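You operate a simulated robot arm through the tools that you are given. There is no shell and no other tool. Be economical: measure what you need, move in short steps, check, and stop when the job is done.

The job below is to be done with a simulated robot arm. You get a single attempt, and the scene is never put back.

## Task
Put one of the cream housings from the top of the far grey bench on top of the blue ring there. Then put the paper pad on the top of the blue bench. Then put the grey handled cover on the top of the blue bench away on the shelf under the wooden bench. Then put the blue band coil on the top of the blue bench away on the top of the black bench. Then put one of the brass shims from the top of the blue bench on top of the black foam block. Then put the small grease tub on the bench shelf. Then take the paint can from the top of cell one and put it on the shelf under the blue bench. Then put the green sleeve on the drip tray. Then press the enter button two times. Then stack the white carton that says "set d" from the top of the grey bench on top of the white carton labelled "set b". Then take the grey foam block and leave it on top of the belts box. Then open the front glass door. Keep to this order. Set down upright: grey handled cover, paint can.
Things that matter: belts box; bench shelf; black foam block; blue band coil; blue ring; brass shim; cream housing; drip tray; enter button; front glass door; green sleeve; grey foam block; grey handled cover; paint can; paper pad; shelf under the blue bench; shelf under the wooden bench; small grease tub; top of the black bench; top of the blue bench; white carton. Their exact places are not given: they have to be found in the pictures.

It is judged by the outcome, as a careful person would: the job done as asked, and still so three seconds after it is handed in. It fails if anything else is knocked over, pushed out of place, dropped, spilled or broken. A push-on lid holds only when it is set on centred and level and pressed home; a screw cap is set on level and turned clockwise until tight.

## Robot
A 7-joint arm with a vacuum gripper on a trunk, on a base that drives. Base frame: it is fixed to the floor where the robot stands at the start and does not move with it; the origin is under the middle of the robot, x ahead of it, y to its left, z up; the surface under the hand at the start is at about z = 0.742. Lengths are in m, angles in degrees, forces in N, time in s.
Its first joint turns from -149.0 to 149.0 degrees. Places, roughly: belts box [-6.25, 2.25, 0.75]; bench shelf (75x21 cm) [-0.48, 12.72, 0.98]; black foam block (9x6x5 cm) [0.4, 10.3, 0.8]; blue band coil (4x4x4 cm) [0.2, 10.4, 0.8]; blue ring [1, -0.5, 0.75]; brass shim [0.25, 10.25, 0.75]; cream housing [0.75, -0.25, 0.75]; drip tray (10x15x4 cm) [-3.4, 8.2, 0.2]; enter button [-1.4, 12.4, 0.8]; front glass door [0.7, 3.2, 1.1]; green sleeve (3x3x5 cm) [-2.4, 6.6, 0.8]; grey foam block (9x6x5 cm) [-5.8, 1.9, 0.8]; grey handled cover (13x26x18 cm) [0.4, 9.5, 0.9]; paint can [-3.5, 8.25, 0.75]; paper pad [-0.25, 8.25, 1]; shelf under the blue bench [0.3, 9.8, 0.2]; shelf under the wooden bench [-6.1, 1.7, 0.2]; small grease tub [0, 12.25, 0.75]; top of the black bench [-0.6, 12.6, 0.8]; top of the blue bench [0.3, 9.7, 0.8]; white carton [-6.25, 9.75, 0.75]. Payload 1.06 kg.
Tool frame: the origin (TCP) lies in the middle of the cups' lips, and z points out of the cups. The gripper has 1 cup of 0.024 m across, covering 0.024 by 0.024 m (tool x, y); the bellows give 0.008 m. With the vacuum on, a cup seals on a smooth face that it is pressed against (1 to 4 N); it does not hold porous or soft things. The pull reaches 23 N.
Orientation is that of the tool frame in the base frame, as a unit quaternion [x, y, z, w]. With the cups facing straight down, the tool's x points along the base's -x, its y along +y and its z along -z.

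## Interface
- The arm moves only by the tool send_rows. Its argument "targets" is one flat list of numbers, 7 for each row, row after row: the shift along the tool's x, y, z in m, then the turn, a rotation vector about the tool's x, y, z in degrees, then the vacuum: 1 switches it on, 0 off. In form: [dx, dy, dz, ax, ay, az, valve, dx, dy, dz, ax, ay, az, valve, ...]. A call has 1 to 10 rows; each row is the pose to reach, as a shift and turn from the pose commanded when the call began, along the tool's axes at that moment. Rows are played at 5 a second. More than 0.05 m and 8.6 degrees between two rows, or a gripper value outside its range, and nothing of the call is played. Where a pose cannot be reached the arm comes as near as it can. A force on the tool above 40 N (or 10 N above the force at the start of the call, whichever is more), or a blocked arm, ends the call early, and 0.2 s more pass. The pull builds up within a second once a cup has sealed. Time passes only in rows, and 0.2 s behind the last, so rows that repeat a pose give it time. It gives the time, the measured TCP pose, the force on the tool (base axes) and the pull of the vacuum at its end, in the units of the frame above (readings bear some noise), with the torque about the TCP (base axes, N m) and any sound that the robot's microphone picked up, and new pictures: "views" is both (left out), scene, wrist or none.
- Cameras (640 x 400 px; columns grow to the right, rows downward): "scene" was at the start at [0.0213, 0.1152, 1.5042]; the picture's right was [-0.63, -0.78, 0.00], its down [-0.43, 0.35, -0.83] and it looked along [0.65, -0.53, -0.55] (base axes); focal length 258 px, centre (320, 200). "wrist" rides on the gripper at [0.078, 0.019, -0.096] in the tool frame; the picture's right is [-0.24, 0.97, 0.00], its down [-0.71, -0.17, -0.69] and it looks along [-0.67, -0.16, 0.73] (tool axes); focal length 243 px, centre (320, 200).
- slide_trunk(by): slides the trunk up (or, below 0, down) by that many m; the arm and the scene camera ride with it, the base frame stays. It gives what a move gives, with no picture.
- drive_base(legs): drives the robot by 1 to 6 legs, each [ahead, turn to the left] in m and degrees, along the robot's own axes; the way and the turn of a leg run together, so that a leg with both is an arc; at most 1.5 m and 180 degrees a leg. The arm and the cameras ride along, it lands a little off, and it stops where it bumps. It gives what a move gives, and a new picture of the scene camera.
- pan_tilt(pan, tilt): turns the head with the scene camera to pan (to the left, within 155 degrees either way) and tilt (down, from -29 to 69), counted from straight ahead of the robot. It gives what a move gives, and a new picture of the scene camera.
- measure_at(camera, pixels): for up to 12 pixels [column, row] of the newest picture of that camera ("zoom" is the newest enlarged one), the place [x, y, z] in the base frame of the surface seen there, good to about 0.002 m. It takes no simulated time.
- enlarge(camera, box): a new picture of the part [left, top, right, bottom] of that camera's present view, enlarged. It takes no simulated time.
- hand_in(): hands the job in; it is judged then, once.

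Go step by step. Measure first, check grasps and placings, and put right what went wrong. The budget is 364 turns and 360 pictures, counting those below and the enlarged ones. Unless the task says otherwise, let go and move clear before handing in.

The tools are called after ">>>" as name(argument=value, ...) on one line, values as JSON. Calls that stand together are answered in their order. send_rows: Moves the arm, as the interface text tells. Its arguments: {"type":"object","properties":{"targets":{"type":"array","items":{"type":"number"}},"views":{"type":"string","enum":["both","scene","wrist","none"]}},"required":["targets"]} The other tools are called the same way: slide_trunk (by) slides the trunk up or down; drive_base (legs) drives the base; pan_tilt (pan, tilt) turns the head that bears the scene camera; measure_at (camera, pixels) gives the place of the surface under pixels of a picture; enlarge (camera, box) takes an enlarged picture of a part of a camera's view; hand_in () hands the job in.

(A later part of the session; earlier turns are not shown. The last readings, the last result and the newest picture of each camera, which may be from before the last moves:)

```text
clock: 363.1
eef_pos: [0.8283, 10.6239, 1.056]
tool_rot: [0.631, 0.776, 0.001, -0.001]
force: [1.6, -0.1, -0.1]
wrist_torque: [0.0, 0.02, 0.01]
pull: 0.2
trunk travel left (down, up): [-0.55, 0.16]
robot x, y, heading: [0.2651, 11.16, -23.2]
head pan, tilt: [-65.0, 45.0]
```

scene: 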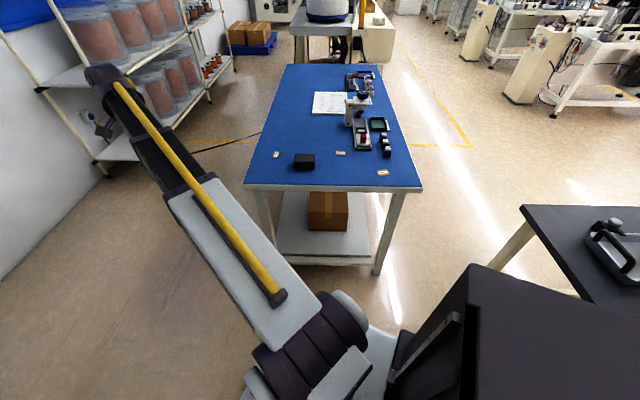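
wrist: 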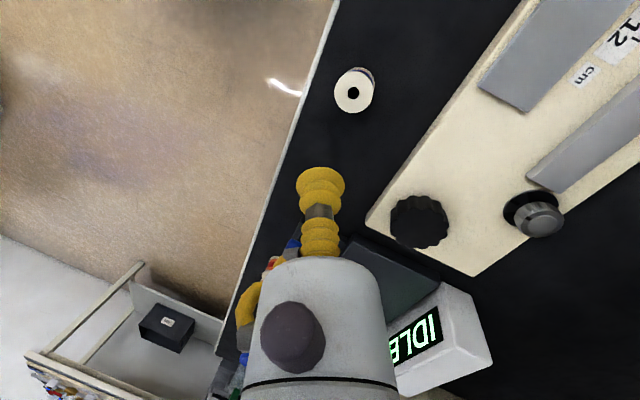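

>>> enlarge(camera="scene", box=[260, 135, 400, 195])

>>> measure_at(camera="scene", pixels=[[275, 155], [294, 158], [314, 158], [304, 155], [304, 162], [341, 153], [383, 172], [303, 158]])

```text
4.57 times, centred on (330, 165) of scene
```

zoom: 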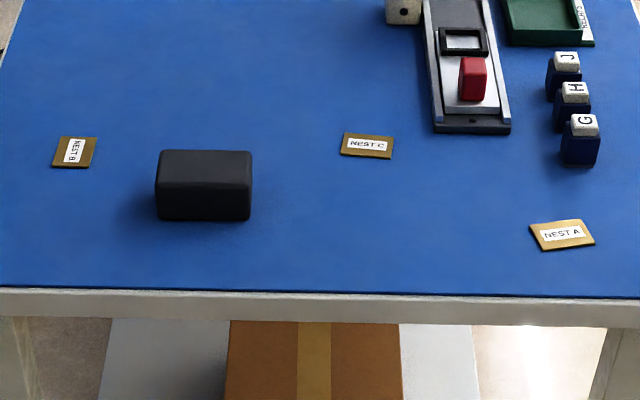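

```text
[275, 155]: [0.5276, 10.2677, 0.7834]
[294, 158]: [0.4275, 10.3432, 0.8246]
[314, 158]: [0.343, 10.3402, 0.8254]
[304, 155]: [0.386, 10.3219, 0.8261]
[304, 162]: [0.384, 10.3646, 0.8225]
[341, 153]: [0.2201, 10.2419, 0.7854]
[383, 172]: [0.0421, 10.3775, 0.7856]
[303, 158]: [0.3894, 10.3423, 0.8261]
```

>>> measure_at(camera="zoom", pixels=[[163, 152], [248, 153], [160, 180], [248, 180], [205, 165], [345, 134], [392, 138], [388, 157], [341, 152], [367, 146]])

```text
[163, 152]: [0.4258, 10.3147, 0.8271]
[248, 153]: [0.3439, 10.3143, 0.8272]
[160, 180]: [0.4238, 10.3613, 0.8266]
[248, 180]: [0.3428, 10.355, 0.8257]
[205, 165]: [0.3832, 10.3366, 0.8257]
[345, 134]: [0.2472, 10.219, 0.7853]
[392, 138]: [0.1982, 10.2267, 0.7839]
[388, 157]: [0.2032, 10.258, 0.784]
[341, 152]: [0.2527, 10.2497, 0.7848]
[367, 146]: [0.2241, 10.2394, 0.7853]
```

>>> send_rows(targets=[-0.017, -0.0446, 0, 0, 0, 3.3, 0, -0.034, -0.0892, 0, 0, 0, 6.5, 0, -0.051, -0.1338, 0, 0, 0, 9.8, 0, -0.068, -0.1784, 0, 0, 0, 13, 0, -0.085, -0.223, 0, 0, 0, 16.3, 0, -0.102, -0.2676, 0, 0, 0, 19.6, 0, -0.119, -0.3122, 0, 0, 0, 22.8, 0, -0.136, -0.3568, 0, 0, 0, 26, 0, -0.153, -0.4014, 0, 0, 0, 29.3, 0, -0.17, -0.446, 0, 0, 0, 32.6, 0], views="none")

```text
clock: 365.3
eef_pos: [0.4273, 10.3677, 1.0556]
tool_rot: [0.823, 0.568, 0.0, -0.001]
force: [-0.2, 0.0, 0.9]
wrist_torque: [0.04, 0.0, 0.02]
pull: 0.2
trunk travel left (down, up): [-0.55, 0.16]
robot x, y, heading: [0.2642, 11.1618, -23.2]
head pan, tilt: [-65.0, 45.0]
```

>>> send_rows(targets=[-0.038, -0.0286, 0, 0, 0, 3, 0, -0.077, -0.057, 0, 0, 0, 6, 0, -0.116, -0.086, 0, 0, 0, 9, 0, -0.154, -0.114, 0, 0, 0, 12, 0, -0.193, -0.143, 0, 0, 0, 15, 0, -0.193, -0.143, 0.045, 0, 0, 15, 0, -0.193, -0.143, 0.09, 0, 0, 15, 0, -0.193, -0.143, 0.135, 0, 0, 15, 0, -0.193, -0.143, 0.17, 0, 0, 15, 0], views="wrist")

```text
clock: 367.3
eef_pos: [0.2235, 10.2377, 0.8847]
tool_rot: [0.89, 0.456, 0.001, -0.001]
force: [0.1, -0.1, -0.2]
wrist_torque: [0.02, 0.0, 0.03]
pull: 0.1
trunk travel left (down, up): [-0.55, 0.16]
robot x, y, heading: [0.2644, 11.159, -23.3]
head pan, tilt: [-65.0, 45.0]
```

wrist: 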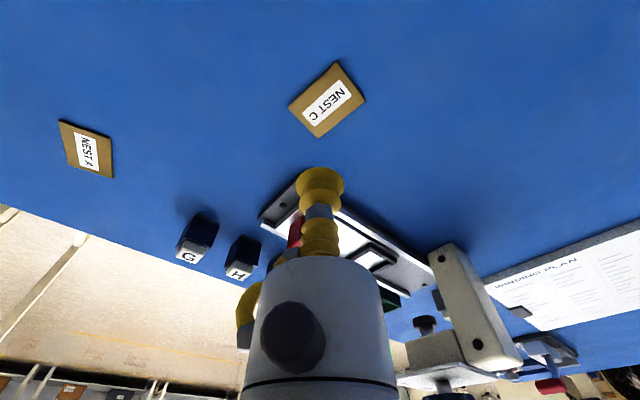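

>>> measure_at(camera="wrist", pixels=[[327, 100], [291, 106], [337, 64], [364, 96], [318, 135]])

```text
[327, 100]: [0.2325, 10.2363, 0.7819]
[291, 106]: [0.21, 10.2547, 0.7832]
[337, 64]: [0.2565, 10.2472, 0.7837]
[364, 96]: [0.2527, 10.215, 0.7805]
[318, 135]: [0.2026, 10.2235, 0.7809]
```

>>> send_rows(targets=[0.002, 0.0073, 0.045, 0, 0, 0, 0, 0.002, 0.0073, 0.08, 0, 0, 0, 1, 0.002, 0.0073, 0.1, 0, 0, 0, 1, 0.002, 0.0073, 0.105, 0, 0, 0, 1, 0.002, 0.0073, 0.105, 0, 0, 0, 1, 0.002, 0.0073, 0.105, 0, 0, 0, 1, 0.002, 0.0073, 0.08, 0, 0, 0, 1, 0.002, 0.0073, 0.04, 0, 0, 0, 1, 0.002, 0.0073, 0, 0, 0, 0, 1], views="wrist")

```text
clock: 369.3
eef_pos: [0.2322, 10.2345, 0.8845]
tool_rot: [0.89, 0.456, 0.001, -0.001]
force: [0.4, -0.3, -0.2]
wrist_torque: [0.01, -0.04, 0.02]
pull: 22.7
trunk travel left (down, up): [-0.55, 0.16]
robot x, y, heading: [0.265, 11.1616, -23.5]
head pan, tilt: [-65.0, 45.0]
```

wrist: 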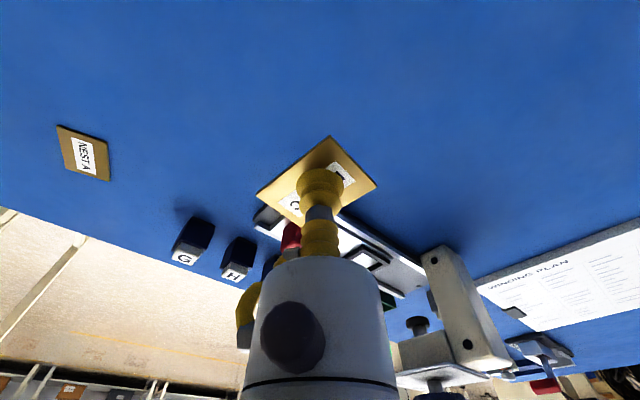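

>>> send_rows(targets=[0.043, 0.0159, 0, 0, 0, 0, 1, 0.086, 0.0317, 0, 0, 0, 0, 1, 0.129, 0.0476, 0, 0, 0, 0, 1, 0.172, 0.0635, 0, 0, 0, 0, 1, 0.172, 0.0635, 0.03, 0, 0, 0, 1], views="both")

```text
clock: 370.5
eef_pos: [0.384, 10.3357, 0.8566]
tool_rot: [0.89, 0.456, 0.0, -0.001]
force: [-0.3, -1.0, 0.5]
wrist_torque: [-0.01, -0.02, -0.01]
pull: 23.5
trunk travel left (down, up): [-0.55, 0.16]
robot x, y, heading: [0.2664, 11.167, -23.6]
head pan, tilt: [-65.0, 45.0]
```

scene: 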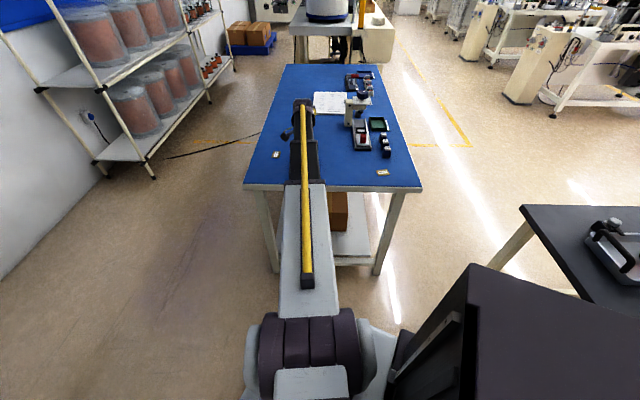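
wrist: 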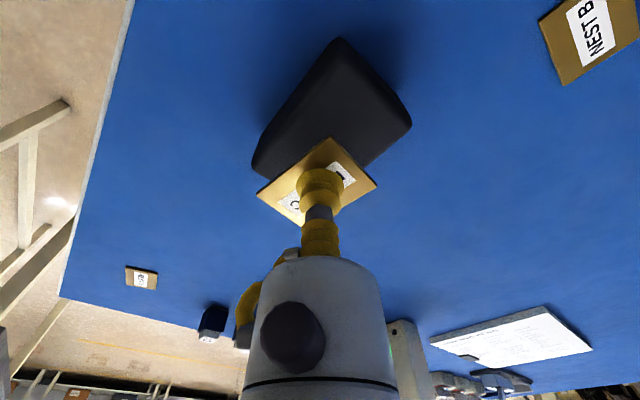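

>>> send_rows(targets=[0, 0, 0.02, 0, 0, 0, 1, 0, 0, 0.028, 0, 0, 0, 1, 0, 0, 0.028, 0, 0, 0, 0, 0, 0, 0.028, 0, 0, 0, 0, 0, 0, 0.028, 0, 0, 0, 0, 0, 0, 0.02, 0, 0, 0, 0, 0, 0, -0.02, 0, 0, 0, 0, 0, 0, -0.06, 0, 0, 0, 0, 0, 0, -0.1, 0, 0, 0, 0], views="wrist")

```text
clock: 372.5
eef_pos: [0.3826, 10.3377, 0.9554]
tool_rot: [0.89, 0.456, 0.0, -0.001]
force: [-0.1, 0.2, -0.7]
wrist_torque: [-0.01, -0.01, -0.03]
pull: 0.0
trunk travel left (down, up): [-0.55, 0.16]
robot x, y, heading: [0.2684, 11.1626, -23.3]
head pan, tilt: [-65.0, 45.0]
```

wrist: 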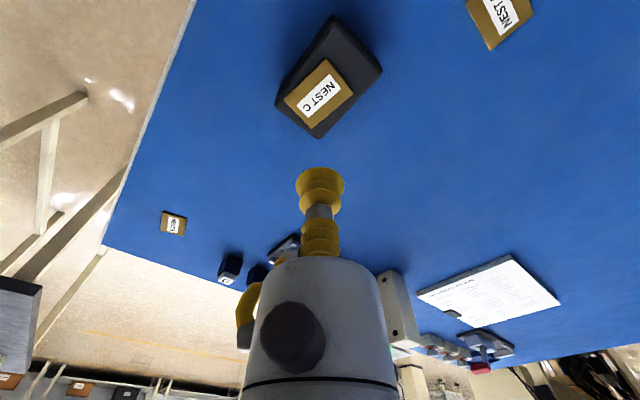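

>>> send_rows(targets=[0, 0, -0.045, 0, 0, 0, 0, 0.025, -0.024, -0.075, 0, 0, 0, 0, 0.05, -0.048, -0.1, 0, 0, 0, 0, 0.075, -0.072, -0.12, 0, 0, 0, 0, 0.1, -0.096, -0.14, 0, 0, 0, 0, 0.125, -0.12, -0.15, 0, 0, 0, 0, 0.144, -0.138, -0.16, 0, 0, 0, 0], views="none")

>>> slide_trunk(by=0.15)

>>> drive_base(legs=[[0, -29], [-0.8, 0]])

```text
clock: 374.1
eef_pos: [0.3535, 10.5341, 1.1164]
tool_rot: [0.89, 0.456, 0.0, -0.001]
force: [0.3, -1.1, 0.2]
wrist_torque: [0.03, 0.02, 0.0]
pull: 0.1
trunk travel left (down, up): [-0.55, 0.16]
robot x, y, heading: [0.2702, 11.1598, -23.4]
head pan, tilt: [-65.0, 45.0]
```

```text
clock: 375.9
eef_pos: [0.3546, 10.5346, 1.266]
tool_rot: [0.89, 0.456, 0.0, -0.002]
force: [-0.1, -0.2, 0.0]
wrist_torque: [0.01, 0.01, 0.03]
pull: 0.2
trunk travel left (down, up): [-0.7, 0.01]
robot x, y, heading: [0.2691, 11.1597, -23.2]
head pan, tilt: [-65.0, 45.0]
```

```text
clock: 381.6
eef_pos: [-0.4516, 11.2045, 1.2656]
tool_rot: [0.976, 0.219, 0.001, -0.002]
force: [0.8, -0.4, 0.2]
wrist_torque: [0.01, 0.03, -0.02]
pull: 0.1
trunk travel left (down, up): [-0.7, 0.01]
robot x, y, heading: [-0.2265, 11.7956, -52.2]
head pan, tilt: [-65.0, 45.0]
```

scene: 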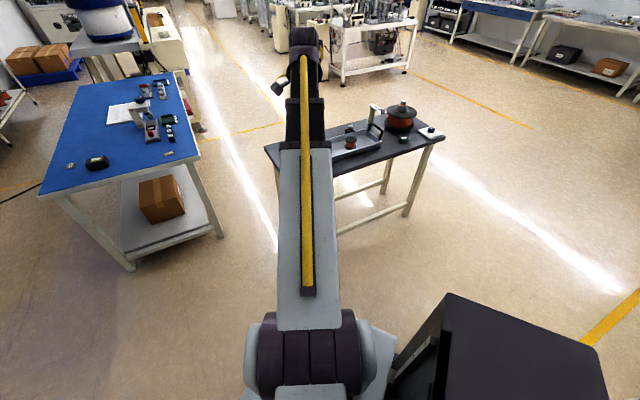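

>>> drive_base(legs=[[0, 142]])

>>> pan_tilt(pan=-10, tilt=45)

```text
clock: 387.8
eef_pos: [0.3267, 12.108, 1.2651]
tool_rot: [0.126, 0.992, 0.0, -0.001]
force: [-0.4, -0.1, -0.7]
wrist_torque: [0.0, 0.01, 0.01]
pull: 0.1
trunk travel left (down, up): [-0.7, 0.01]
robot x, y, heading: [-0.2254, 11.7979, 88.0]
head pan, tilt: [-65.0, 45.0]
```

scene: 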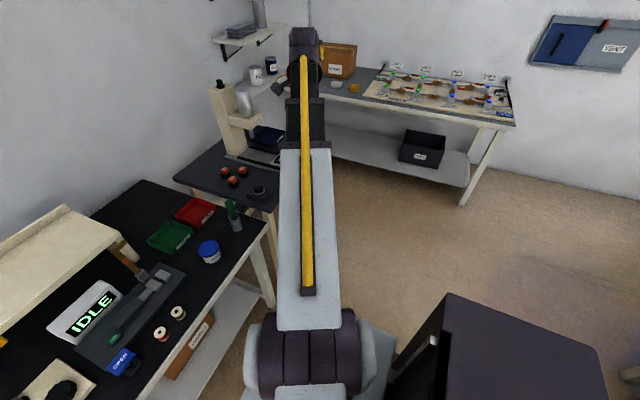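

```text
clock: 389.0
eef_pos: [0.326, 12.1078, 1.2658]
tool_rot: [0.126, 0.992, -0.001, -0.001]
force: [-1.0, 0.8, -0.2]
wrist_torque: [0.02, -0.01, 0.0]
pull: 0.1
trunk travel left (down, up): [-0.7, 0.01]
robot x, y, heading: [-0.2281, 11.7962, 87.9]
head pan, tilt: [-10.0, 45.0]
```

scene: 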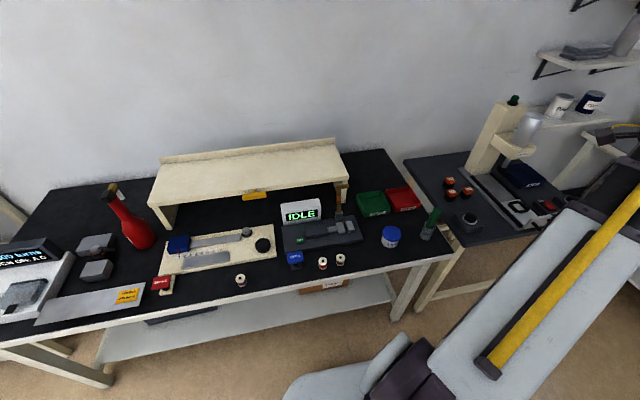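

>>> enlarge(camera="scene", box=[350, 200, 450, 270])

>>> measure_at(camera="scene", pixels=[[160, 180], [335, 160], [340, 178], [160, 200], [240, 175], [300, 170], [250, 155], [255, 192]])

```text
5.71 times, centred on (400, 235) of scene
```

zoom: 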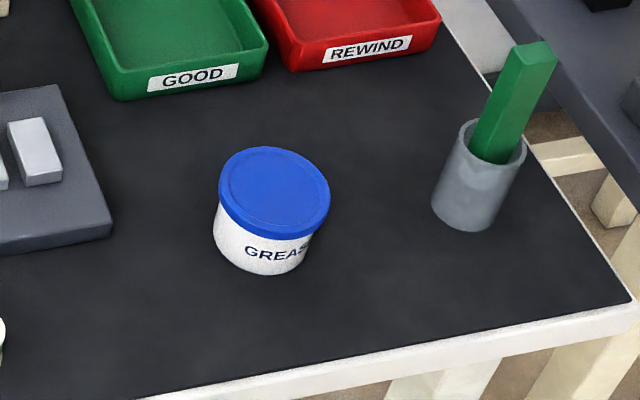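

```text
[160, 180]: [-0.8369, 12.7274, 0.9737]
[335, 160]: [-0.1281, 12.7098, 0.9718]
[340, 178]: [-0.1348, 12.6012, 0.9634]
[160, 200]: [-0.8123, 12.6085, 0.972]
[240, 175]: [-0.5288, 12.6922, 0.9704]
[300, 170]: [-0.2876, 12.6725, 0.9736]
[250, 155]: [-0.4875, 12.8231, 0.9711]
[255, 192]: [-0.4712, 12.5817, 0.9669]
```

>>> measure_at(camera="zoom", pixels=[[273, 190], [225, 190], [325, 190], [273, 152], [273, 228], [264, 270], [300, 170]])

```text
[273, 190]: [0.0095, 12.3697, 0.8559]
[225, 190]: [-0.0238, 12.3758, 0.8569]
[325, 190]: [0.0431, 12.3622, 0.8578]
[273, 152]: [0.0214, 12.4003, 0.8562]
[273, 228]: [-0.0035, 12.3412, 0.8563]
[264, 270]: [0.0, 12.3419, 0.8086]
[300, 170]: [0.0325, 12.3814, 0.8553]
```

>>> slide_trunk(by=-0.15)

>>> send_rows(targets=[0.041, 0.0194, 0, 0, 0, -4.2, 0, 0.083, 0.0388, 0, 0, 0, -8.4, 0, 0.124, 0.058, 0, 0, 0, -12.6, 0, 0.165, 0.0776, 0, 0, 0, -16.8, 0, 0.207, 0.097, 0, 0, 0, -21, 0, 0.248, 0.116, 0, 0, 0, -25.2, 0, 0.289, 0.1357, 0, 0, 0, -29.4, 0, 0.331, 0.155, 0, 0, 0, -33.6, 0, 0.372, 0.1745, 0, 0, 0, -38, 0], views="none")

```text
clock: 390.8
eef_pos: [0.3253, 12.1086, 1.1165]
tool_rot: [0.126, 0.992, -0.001, -0.001]
force: [0.6, 1.0, 0.5]
wrist_torque: [0.0, -0.02, 0.0]
pull: 0.2
trunk travel left (down, up): [-0.55, 0.16]
robot x, y, heading: [-0.2225, 11.7984, 88.0]
head pan, tilt: [-10.0, 45.0]
```

```text
clock: 392.8
eef_pos: [0.0094, 12.3689, 1.1156]
tool_rot: [-0.206, 0.979, 0.0, 0.0]
force: [-0.7, 0.5, 0.0]
wrist_torque: [-0.01, 0.01, -0.04]
pull: 0.0
trunk travel left (down, up): [-0.55, 0.16]
robot x, y, heading: [-0.2247, 11.7936, 88.0]
head pan, tilt: [-10.0, 45.0]
```

Positioned above the tub lid; descend and grip with a small test lift.

>>> send_rows(targets=[0, 0, 0.049, 0, 0, 0, 0, 0, 0, 0.098, 0, 0, 0, 0, 0, 0, 0.147, 0, 0, 0, 0, 0, 0, 0.196, 0, 0, 0, 0, 0, 0, 0.235, 0, 0, 0, 1, 0, 0, 0.2605, 0, 0, 0, 1, 0, 0, 0.2625, 0, 0, 0, 1, 0, 0, 0.2625, 0, 0, 0, 1, 0, 0, 0.2625, 0, 0, 0, 1, 0, 0, 0.2625, 0, 0, 0, 1], views="wrist")

```text
clock: 395.0
eef_pos: [0.0086, 12.3673, 0.8535]
tool_rot: [-0.205, 0.979, 0.001, -0.001]
force: [-1.8, -1.0, 7.9]
wrist_torque: [-0.02, -0.03, 0.02]
pull: 23.2
trunk travel left (down, up): [-0.55, 0.16]
robot x, y, heading: [-0.2269, 11.7947, 88.2]
head pan, tilt: [-10.0, 45.0]
```

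wrist: 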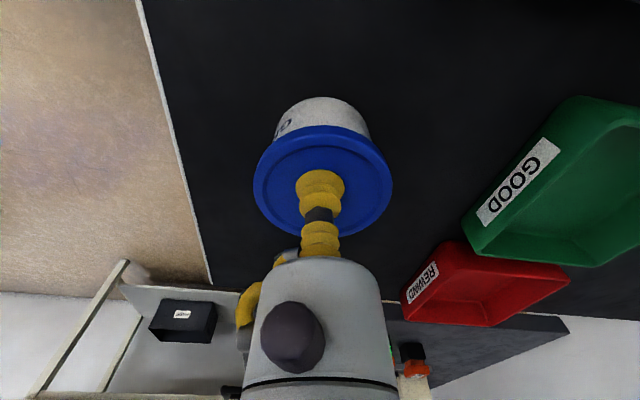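

>>> send_rows(targets=[0, 0, -0.01, 0, 0, 0, 1, 0, 0, -0.04, 0, 0, 0, 1, 0, 0, -0.085, 0, 0, 0, 1, 0, 0, -0.13, 0, 0, 0, 1, 0, 0, -0.175, 0, 0, 0, 1, 0, 0, -0.22, 0, 0, 0, 1, 0, 0, -0.26, 0, 0, 0, 1], views="both")

```text
clock: 396.6
eef_pos: [0.0087, 12.3674, 1.1136]
tool_rot: [-0.204, 0.979, 0.0, 0.0]
force: [-0.4, -0.7, -1.6]
wrist_torque: [0.03, 0.0, -0.01]
pull: 22.7
trunk travel left (down, up): [-0.55, 0.16]
robot x, y, heading: [-0.2264, 11.7968, 88.2]
head pan, tilt: [-10.0, 45.0]
```

scene: 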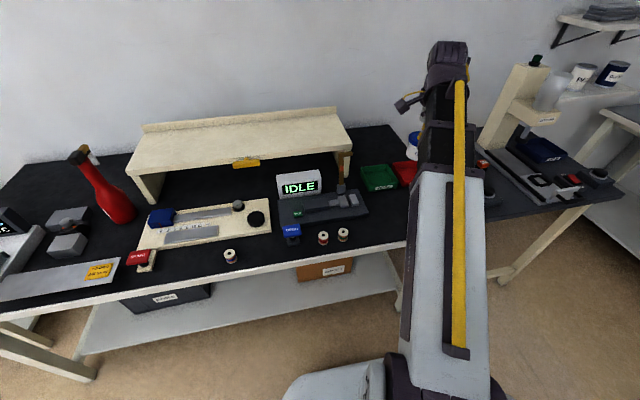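
wrist: 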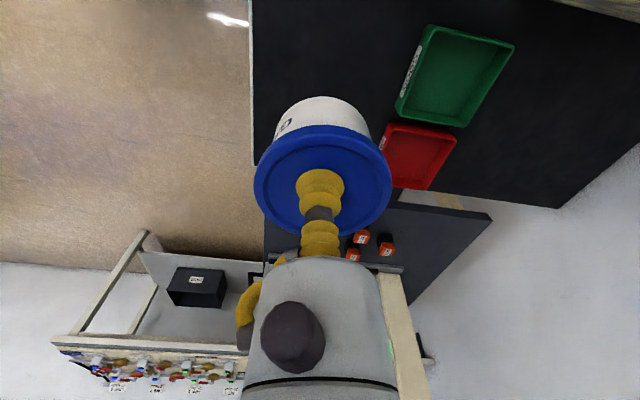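

>>> send_rows(targets=[0.0136, 0.0411, 0, 0, 0, -2.5, 1, 0.0272, 0.0822, 0, 0, 0, -5, 1, 0.0408, 0.1233, 0, 0, 0, -7.5, 1, 0.0544, 0.1644, 0, 0, 0, -10, 1, 0.068, 0.2055, 0, 0, 0, -12.5, 1, 0.0816, 0.2466, 0, 0, 0, -15, 1, 0.0952, 0.2877, 0, 0, 0, -17.5, 1, 0.1088, 0.3288, 0, 0, 0, -20, 1, 0.1224, 0.37, 0, 0, 0, -22.5, 1, 0.136, 0.411, 0, 0, 0, -25, 1], views="both")

```text
clock: 398.8
eef_pos: [-0.2818, 12.6921, 1.1129]
tool_rot: [-0.411, 0.912, -0.001, -0.001]
force: [-0.2, -0.5, -1.5]
wrist_torque: [0.02, -0.02, -0.04]
pull: 23.0
trunk travel left (down, up): [-0.55, 0.16]
robot x, y, heading: [-0.2264, 11.7983, 87.9]
head pan, tilt: [-10.0, 45.0]
```

scene: 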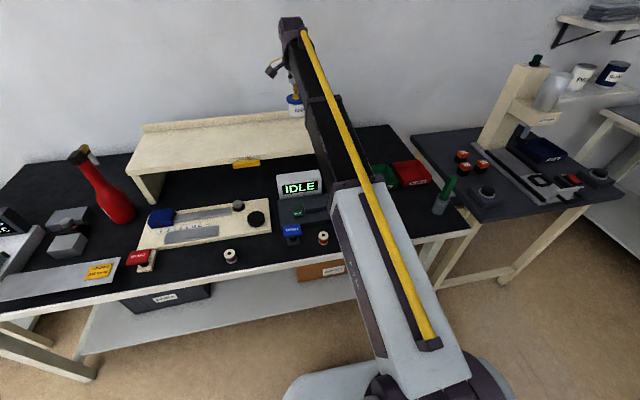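
wrist: 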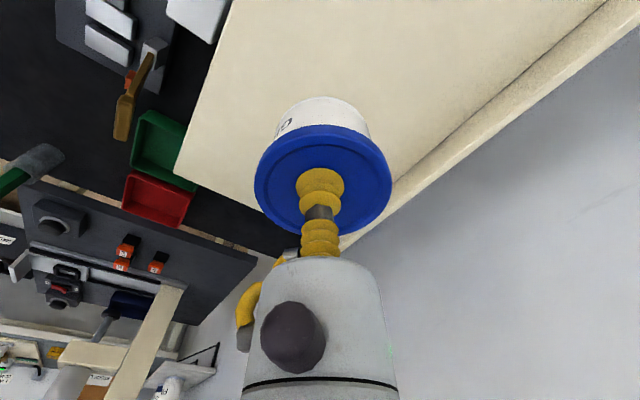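

>>> send_rows(targets=[0, 0, 0.045, 0, 0, 0, 1, 0, 0, 0.075, 0, 0, 0, 1, 0, 0, 0.088, 0, 0, 0, 1, 0, 0, 0.088, 0, 0, 0, 1], views="wrist")

```text
clock: 399.8
eef_pos: [-0.2793, 12.6912, 1.0242]
tool_rot: [-0.411, 0.911, 0.0, -0.001]
force: [-0.5, 0.1, -0.4]
wrist_torque: [0.0, 0.01, -0.01]
pull: 23.4
trunk travel left (down, up): [-0.55, 0.16]
robot x, y, heading: [-0.2265, 11.7968, 88.5]
head pan, tilt: [-10.0, 45.0]
```

wrist: 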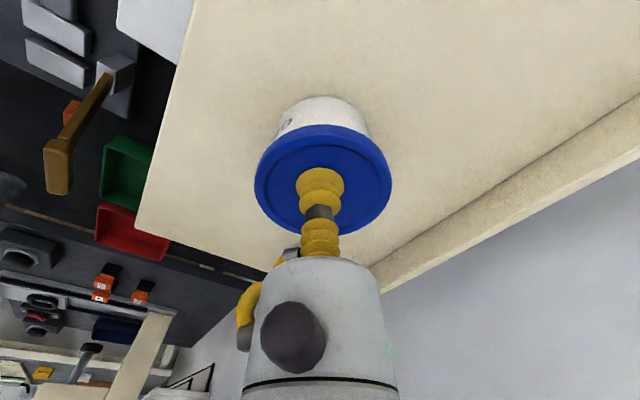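

>>> send_rows(targets=[0, 0, 0.002, 0, 0, 0, 1, 0, 0, 0.002, 0, 0, 0, 0, 0, 0, 0.002, 0, 0, 0, 0, 0, 0, 0.002, 0, 0, 0, 0, 0, 0, -0.01, 0, 0, 0, 0, 0, 0, -0.05, 0, 0, 0, 0, 0, 0, -0.09, 0, 0, 0, 0], views="wrist")

```text
clock: 401.4
eef_pos: [-0.2816, 12.6908, 1.1169]
tool_rot: [-0.411, 0.912, 0.0, 0.0]
force: [0.1, -0.1, -0.2]
wrist_torque: [-0.01, 0.0, 0.0]
pull: 0.0
trunk travel left (down, up): [-0.55, 0.16]
robot x, y, heading: [-0.2254, 11.7986, 88.2]
head pan, tilt: [-10.0, 45.0]
```

wrist: 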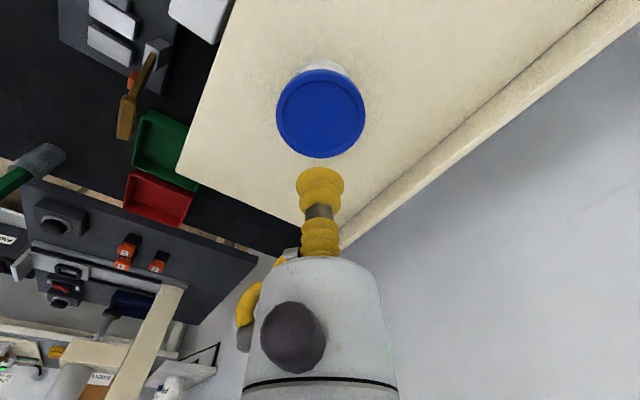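

>>> send_rows(targets=[0.029, -0.034, 0, 0, 0, 0, 0, 0.058, -0.067, 0, 0, 0, 0, 0, 0.087, -0.1, 0, 0, 0, 0, 0, 0.116, -0.134, 0, 0, 0, 0, 0, 0.145, -0.168, 0, 0, 0, 0, 0], views="none")

>>> enlarge(camera="scene", box=[120, 90, 400, 280])

```text
clock: 402.6
eef_pos: [-0.2485, 12.4681, 1.1172]
tool_rot: [-0.412, 0.911, -0.001, -0.001]
force: [1.3, -0.2, -0.2]
wrist_torque: [-0.02, -0.01, 0.01]
pull: 0.1
trunk travel left (down, up): [-0.55, 0.16]
robot x, y, heading: [-0.2271, 11.7964, 88.3]
head pan, tilt: [-10.0, 45.0]
```

```text
2.11 times, centred on (260, 185) of scene
```

zoom: 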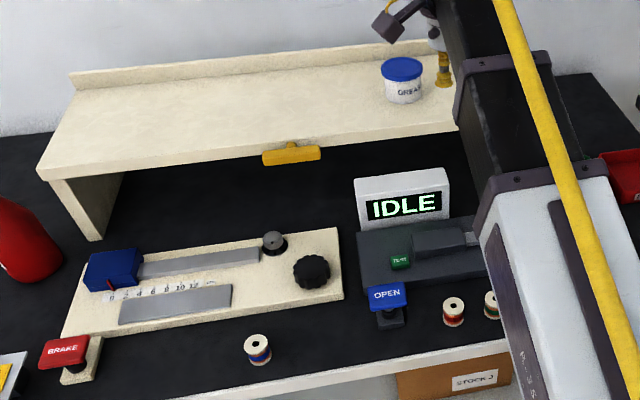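

>>> drive_base(legs=[[0, 91.5], [1.5, 0], [0.6, 0], [0, 70], [1.4, 0], [1.2, 0]])

>>> pan_tilt(pan=15, tilt=30)

```text
clock: 432.0
eef_pos: [-3.5342, 8.8677, 1.1179]
tool_rot: [0.97, 0.243, 0.001, 0.001]
force: [-0.6, 0.9, -0.3]
wrist_torque: [0.0, 0.04, 0.01]
pull: 0.1
trunk travel left (down, up): [-0.55, 0.16]
robot x, y, heading: [-3.3218, 9.5077, -112.4]
head pan, tilt: [-10.0, 45.0]
```

scene: 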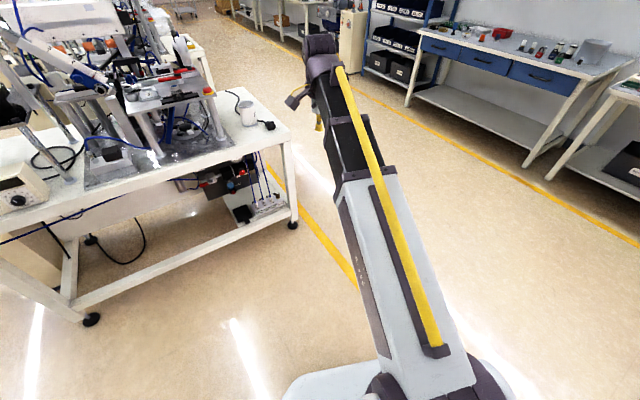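

```text
clock: 432.9
eef_pos: [-3.5337, 8.8681, 1.1168]
tool_rot: [0.97, 0.244, 0.001, 0.0]
force: [-0.6, 0.2, 0.3]
wrist_torque: [0.02, 0.0, -0.02]
pull: 0.0
trunk travel left (down, up): [-0.55, 0.16]
robot x, y, heading: [-3.3208, 9.5079, -112.2]
head pan, tilt: [15.0, 30.0]
```

scene: 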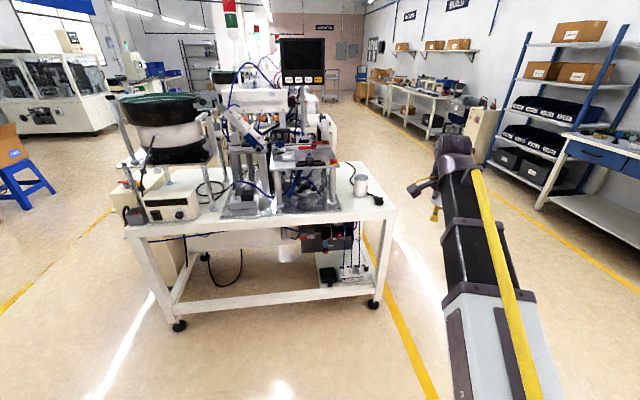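

>>> enlarge(camera="scene", box=[270, 150, 410, 300])

>>> measure_at(camera="scene", pixels=[[361, 178], [355, 178], [367, 178], [361, 196], [378, 200], [395, 210], [130, 238], [340, 275], [360, 275], [300, 180], [275, 205], [371, 270]])

```text
2.67 times, centred on (340, 225) of scene
```

zoom: 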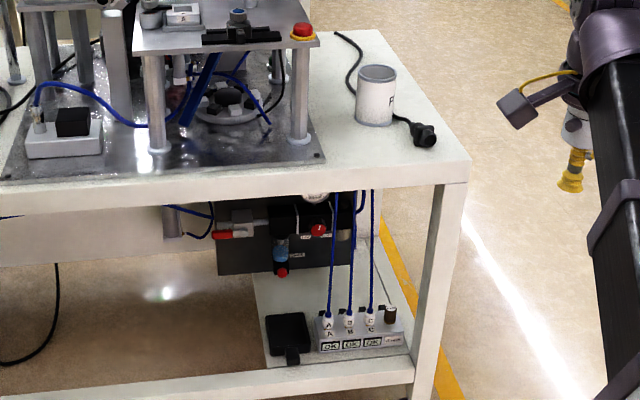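

```text
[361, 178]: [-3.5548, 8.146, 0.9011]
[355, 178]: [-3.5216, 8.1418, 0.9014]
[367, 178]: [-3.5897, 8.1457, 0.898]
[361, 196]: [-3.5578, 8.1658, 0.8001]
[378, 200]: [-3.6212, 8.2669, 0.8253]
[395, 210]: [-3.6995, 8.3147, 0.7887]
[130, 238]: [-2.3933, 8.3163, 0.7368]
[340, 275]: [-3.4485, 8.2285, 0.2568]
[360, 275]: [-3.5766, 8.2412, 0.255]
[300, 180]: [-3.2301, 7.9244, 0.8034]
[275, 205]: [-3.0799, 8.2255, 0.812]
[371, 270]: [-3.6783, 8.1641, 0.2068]
```

>>> drive_base(legs=[[0.53, 0], [0, 22]])

>>> pan_tilt(pan=-5, tilt=45)

```text
clock: 437.2
eef_pos: [-3.4719, 8.3431, 1.1172]
tool_rot: [0.902, 0.431, 0.001, -0.001]
force: [0.1, 0.2, 0.0]
wrist_torque: [0.01, 0.03, 0.01]
pull: 0.0
trunk travel left (down, up): [-0.55, 0.16]
robot x, y, heading: [-3.5246, 9.0175, -89.5]
head pan, tilt: [15.0, 30.0]
```

scene: 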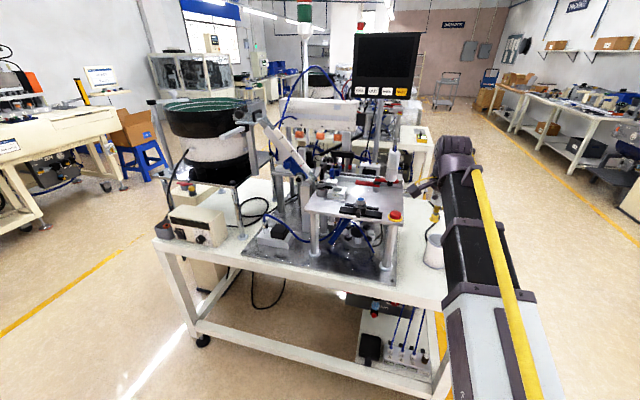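

```text
clock: 438.0
eef_pos: [-3.4701, 8.3427, 1.1168]
tool_rot: [0.902, 0.432, 0.0, 0.0]
force: [-0.7, -0.1, 0.0]
wrist_torque: [0.03, -0.01, 0.01]
pull: 0.0
trunk travel left (down, up): [-0.55, 0.16]
robot x, y, heading: [-3.5227, 9.0168, -89.5]
head pan, tilt: [-5.0, 45.0]
```

scene: 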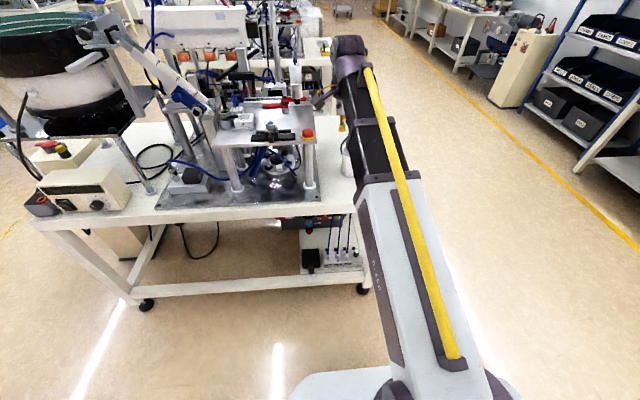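

>>> send_rows(targets=[-0.044, 0.0133, 0, 0, 0, 0, 0, -0.088, 0.0266, 0, 0, 0, 0, 0, -0.132, 0.04, 0, 0, 0, 0, 0, -0.176, 0.0532, 0, 0, 0, 0, 0, -0.22, 0.0665, 0, 0, 0, 0, 0, -0.22, 0.0665, 0.045, 0, 0, 0, 0, -0.22, 0.0665, 0.09, 0, 0, 0, 0, -0.22, 0.0665, 0.12, 0, 0, 0, 0], views="wrist")

>>> enlarge(camera="wrist", box=[260, 50, 380, 170])

```text
clock: 439.8
eef_pos: [-3.5581, 8.1332, 0.9981]
tool_rot: [0.902, 0.432, 0.001, 0.0]
force: [-0.7, -0.5, -0.7]
wrist_torque: [0.0, -0.02, 0.0]
pull: 0.0
trunk travel left (down, up): [-0.55, 0.16]
robot x, y, heading: [-3.5213, 9.0207, -89.5]
head pan, tilt: [-5.0, 45.0]
```

wrist: 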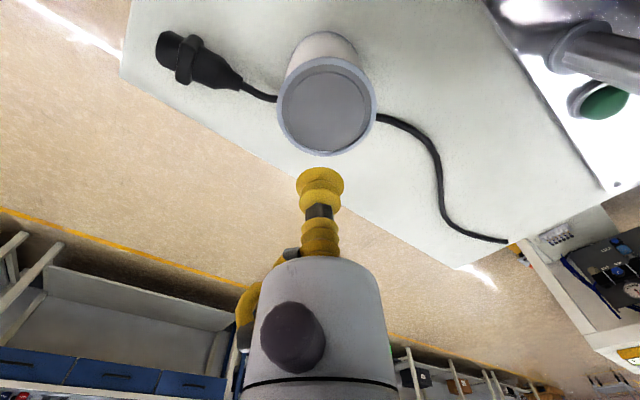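

```text
3.33 times, centred on (320, 110) of wrist
```

zoom: 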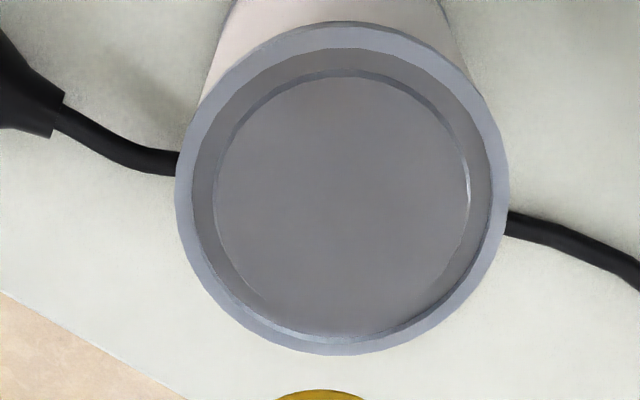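

>>> measure_at(camera="zoom", pixels=[[340, 205], [340, 270], [270, 205], [420, 205], [185, 190], [500, 190], [340, 30], [340, 348]])

```text
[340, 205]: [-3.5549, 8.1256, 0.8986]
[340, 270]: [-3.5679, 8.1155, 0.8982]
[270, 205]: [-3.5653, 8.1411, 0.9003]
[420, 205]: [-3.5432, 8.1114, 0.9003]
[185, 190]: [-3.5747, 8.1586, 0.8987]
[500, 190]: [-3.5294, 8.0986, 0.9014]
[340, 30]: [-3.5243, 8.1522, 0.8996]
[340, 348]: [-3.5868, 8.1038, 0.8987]
```

>>> send_rows(targets=[-0.0014, 0.0062, 0.045, 0, 0, 0, 0, -0.0014, 0.0062, 0.08, 0, 0, 0, 1, -0.0014, 0.0062, 0.1, 0, 0, 0, 1, -0.0014, 0.0062, 0.103, 0, 0, 0, 1, -0.0014, 0.0062, 0.103, 0, 0, 0, 1, -0.0014, 0.0062, 0.103, 0, 0, 0, 1, -0.0014, 0.0062, 0.103, 0, 0, 0, 1, -0.0014, 0.0062, 0.09, 0, 0, 0, 1, -0.0014, 0.0062, 0.06, 0, 0, 0, 1], views="wrist")

```text
clock: 441.8
eef_pos: [-3.5525, 8.1264, 0.9357]
tool_rot: [0.902, 0.431, 0.001, -0.001]
force: [0.1, 0.7, -5.2]
wrist_torque: [0.02, 0.04, 0.0]
pull: 22.8
trunk travel left (down, up): [-0.55, 0.16]
robot x, y, heading: [-3.5214, 9.0157, -89.6]
head pan, tilt: [-5.0, 45.0]
```

wrist: 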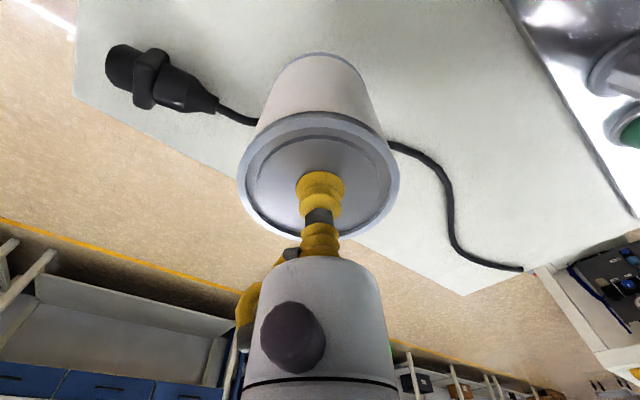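

>>> send_rows(targets=[0, 0, -0.045, 0, 0, 0, 1, 0, 0, -0.09, 0, 0, 0, 1, 0, 0, -0.135, 0, 0, 0, 1, 0, 0, -0.18, 0, 0, 0, 1, 0.034, -0.0276, -0.18, 0, 0, 0, 1, 0.068, -0.055, -0.18, 0, 0, 0, 1, 0.102, -0.083, -0.18, 0, 0, 0, 1, 0.136, -0.11, -0.18, 0, 0, 0, 1, 0.171, -0.138, -0.18, 0, 0, 0, 1], views="none")

```text
clock: 443.8
eef_pos: [-3.5545, 8.3454, 1.1155]
tool_rot: [0.902, 0.431, 0.001, 0.0]
force: [0.0, -0.5, -5.8]
wrist_torque: [-0.01, -0.04, 0.0]
pull: 23.2
trunk travel left (down, up): [-0.55, 0.16]
robot x, y, heading: [-3.5229, 9.0127, -89.6]
head pan, tilt: [-5.0, 45.0]
```

>>> drive_base(legs=[[-0.42, 0], [0, 89.6], [1.35, 0], [1.3, 0]])

>>> pan_tilt(pan=12, tilt=40)

```text
clock: 462.6
eef_pos: [-0.2317, 9.4456, 1.1172]
tool_rot: [0.328, 0.945, 0.0, -0.001]
force: [1.0, -0.4, -5.2]
wrist_torque: [0.05, 0.05, 0.0]
pull: 22.6
trunk travel left (down, up): [-0.55, 0.16]
robot x, y, heading: [-0.9006, 9.4662, 0.8]
head pan, tilt: [-5.0, 45.0]
```

scene: 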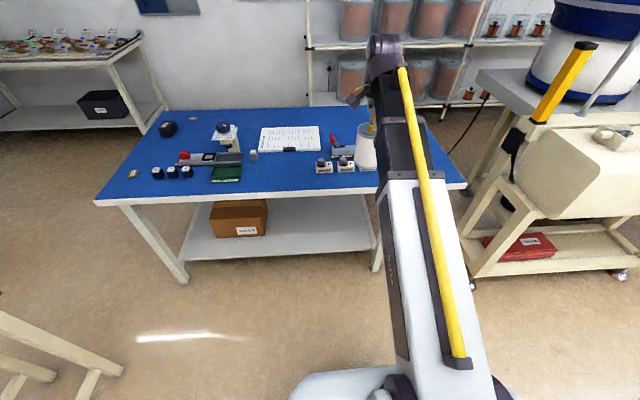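

```text
clock: 463.4
eef_pos: [-0.2329, 9.4453, 1.1148]
tool_rot: [0.328, 0.945, 0.001, -0.002]
force: [0.1, 0.8, -6.0]
wrist_torque: [0.06, -0.02, -0.02]
pull: 22.7
trunk travel left (down, up): [-0.55, 0.16]
robot x, y, heading: [-0.8981, 9.4712, 1.0]
head pan, tilt: [12.0, 40.0]
```

scene: 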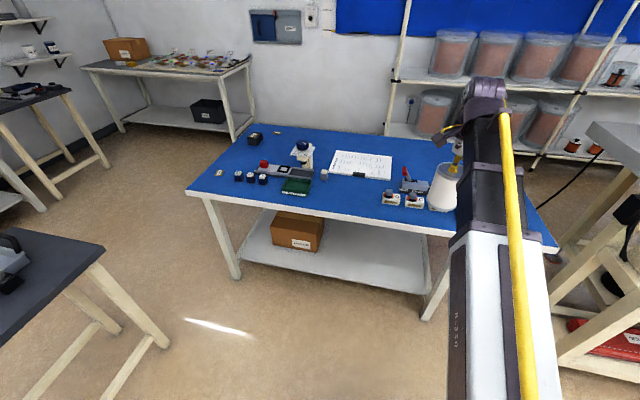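

>>> measure_at(camera="scene", pixels=[[360, 260], [360, 280], [360, 290], [300, 275], [400, 260], [420, 290], [427, 318], [322, 240], [238, 255], [360, 235], [330, 282], [360, 228]])

```text
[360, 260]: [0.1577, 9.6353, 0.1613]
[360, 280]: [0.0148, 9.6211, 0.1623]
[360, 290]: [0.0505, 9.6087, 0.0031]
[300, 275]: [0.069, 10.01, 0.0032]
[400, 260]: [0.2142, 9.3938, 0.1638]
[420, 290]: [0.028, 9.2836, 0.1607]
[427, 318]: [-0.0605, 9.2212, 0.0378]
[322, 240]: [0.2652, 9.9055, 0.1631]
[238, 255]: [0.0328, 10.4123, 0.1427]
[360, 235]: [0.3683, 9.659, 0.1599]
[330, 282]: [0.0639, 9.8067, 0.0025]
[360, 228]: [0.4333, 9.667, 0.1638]
```

>>> send_rows(targets=[0, 0, 0.048, 0, 0, 0, 1, 0, 0, 0.096, 0, 0, 0, 1, 0, 0, 0.144, 0, 0, 0, 1, 0, 0, 0.192, 0, 0, 0, 1, 0, 0, 0.24, 0, 0, 0, 1, 0, 0, 0.255, 0, 0, 0, 1], views="none")

>>> slide_trunk(by=-0.4)

>>> slide_trunk(by=-0.15)

>>> pan_tilt(pan=5, tilt=20)

```text
clock: 464.8
eef_pos: [-0.2322, 9.4468, 0.8634]
tool_rot: [0.328, 0.945, 0.0, 0.0]
force: [0.8, 0.0, -4.0]
wrist_torque: [0.02, 0.02, -0.02]
pull: 22.9
trunk travel left (down, up): [-0.55, 0.16]
robot x, y, heading: [-0.9044, 9.4725, 1.0]
head pan, tilt: [12.0, 40.0]
```

```text
clock: 468.6
eef_pos: [-0.2327, 9.445, 0.4643]
tool_rot: [0.328, 0.945, 0.0, 0.0]
force: [-0.8, -0.1, -5.2]
wrist_torque: [0.02, 0.02, 0.02]
pull: 22.6
trunk travel left (down, up): [-0.15, 0.56]
robot x, y, heading: [-0.9014, 9.4683, 0.9]
head pan, tilt: [12.0, 40.0]
```

```text
clock: 470.4
eef_pos: [-0.2336, 9.4467, 0.3122]
tool_rot: [0.327, 0.945, 0.0, 0.0]
force: [-0.4, 0.1, -4.8]
wrist_torque: [-0.02, 0.0, -0.01]
pull: 23.0
trunk travel left (down, up): [0.0, 0.71]
robot x, y, heading: [-0.9018, 9.4687, 1.2]
head pan, tilt: [12.0, 40.0]
```

```text
clock: 471.2
eef_pos: [-0.2347, 9.4471, 0.3146]
tool_rot: [0.328, 0.945, 0.001, 0.0]
force: [-0.5, 0.5, -4.6]
wrist_torque: [0.0, 0.0, 0.02]
pull: 22.6
trunk travel left (down, up): [0.0, 0.71]
robot x, y, heading: [-0.9035, 9.4694, 1.2]
head pan, tilt: [5.0, 20.0]
```

scene: 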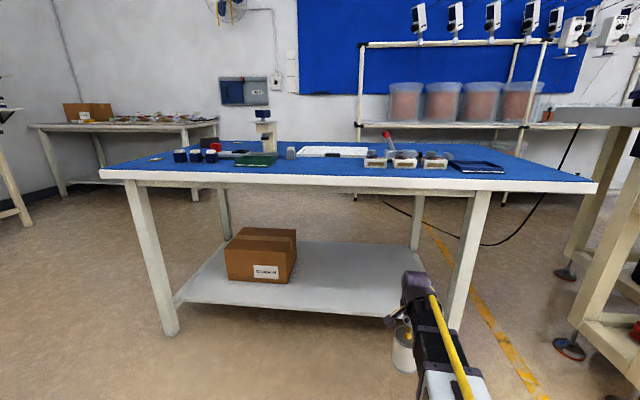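

>>> drive_base(legs=[[0.2, 0]])

```text
clock: 472.8
eef_pos: [-0.0362, 9.4523, 0.313]
tool_rot: [0.326, 0.945, 0.001, -0.001]
force: [-0.4, -0.4, -5.2]
wrist_torque: [0.03, 0.01, 0.02]
pull: 22.8
trunk travel left (down, up): [0.0, 0.71]
robot x, y, heading: [-0.7041, 9.4707, 1.4]
head pan, tilt: [5.0, 20.0]
```

scene: 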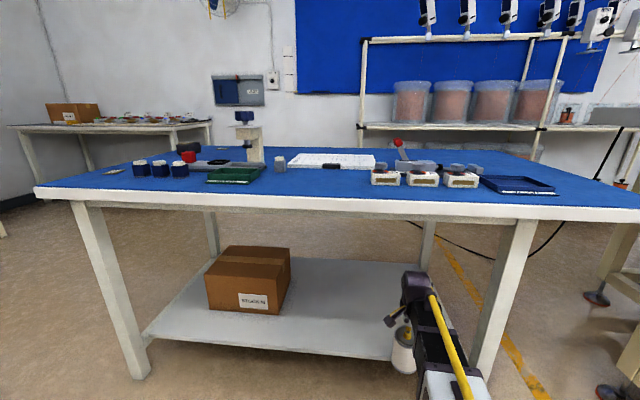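

>>> send_rows(targets=[-0.021, 0.0336, 0, 0, 0, 0, 1, -0.042, 0.067, 0, 0, 0, 0, 1, -0.063, 0.101, 0, 0, 0, 0, 1, -0.084, 0.134, 0, 0, 0, 0, 1, -0.1045, 0.168, 0, 0, 0, 0, 1, -0.1045, 0.168, 0.03, 0, 0, 0, 1], views="both")

```text
clock: 474.2
eef_pos: [0.1518, 9.5232, 0.2814]
tool_rot: [0.327, 0.945, 0.001, -0.001]
force: [0.4, -0.5, -4.9]
wrist_torque: [-0.02, 0.0, -0.02]
pull: 22.9
trunk travel left (down, up): [0.0, 0.71]
robot x, y, heading: [-0.7014, 9.4777, 1.3]
head pan, tilt: [5.0, 20.0]
```

scene: 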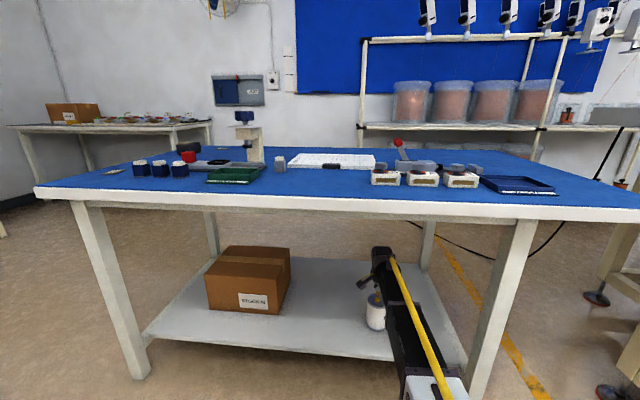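
wrist: 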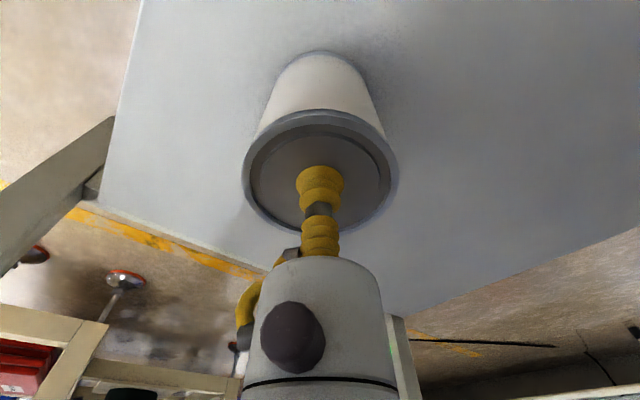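

>>> send_rows(targets=[0, 0, 0.015, 0, 0, 0, 1, 0, 0, 0.022, 0, 0, 0, 1, 0, 0, 0.026, 0, 0, 0, 1, 0, 0, 0.026, 0, 0, 0, 1], views="none")

```text
clock: 475.2
eef_pos: [0.1516, 9.5219, 0.2603]
tool_rot: [0.325, 0.946, 0.002, 0.001]
force: [0.0, 5.3, 38.7]
wrist_torque: [-0.09, 0.09, -0.14]
pull: 23.1
trunk travel left (down, up): [0.0, 0.71]
robot x, y, heading: [-0.7049, 9.4734, 1.5]
head pan, tilt: [5.0, 20.0]
```

Firm contact (a bit hard). Release, ease up and withdraw.

>>> send_rows(targets=[0, 0, -0.004, 0, 0, 0, 1, 0, 0, -0.004, 0, 0, 0, 0, 0, 0, -0.004, 0, 0, 0, 0, 0, 0, -0.004, 0, 0, 0, 0, 0, 0, -0.02, 0, 0, 0, 0, 0, 0, -0.05, 0, 0, 0, 0, 0, 0, -0.08, 0, 0, 0, 0], views="both")

```text
clock: 476.8
eef_pos: [0.1512, 9.5215, 0.3365]
tool_rot: [0.327, 0.945, 0.001, -0.001]
force: [0.2, 0.2, -0.7]
wrist_torque: [-0.01, 0.0, 0.03]
pull: 0.1
trunk travel left (down, up): [0.0, 0.71]
robot x, y, heading: [-0.7033, 9.4712, 1.0]
head pan, tilt: [5.0, 20.0]
```

scene: 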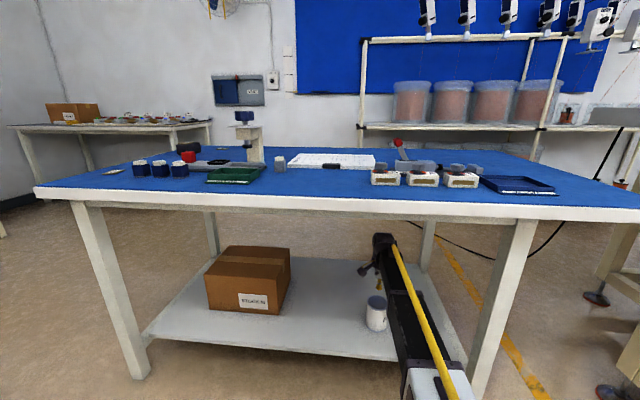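
wrist: 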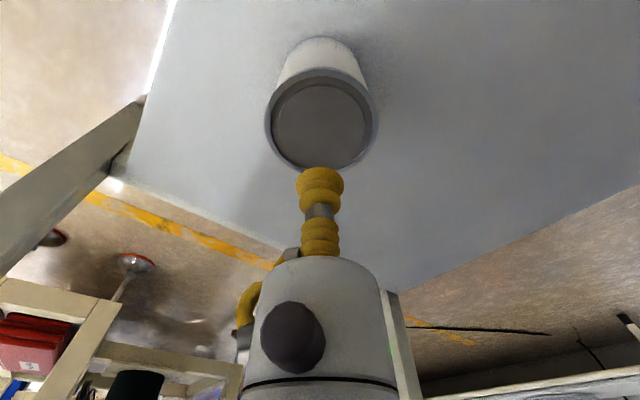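

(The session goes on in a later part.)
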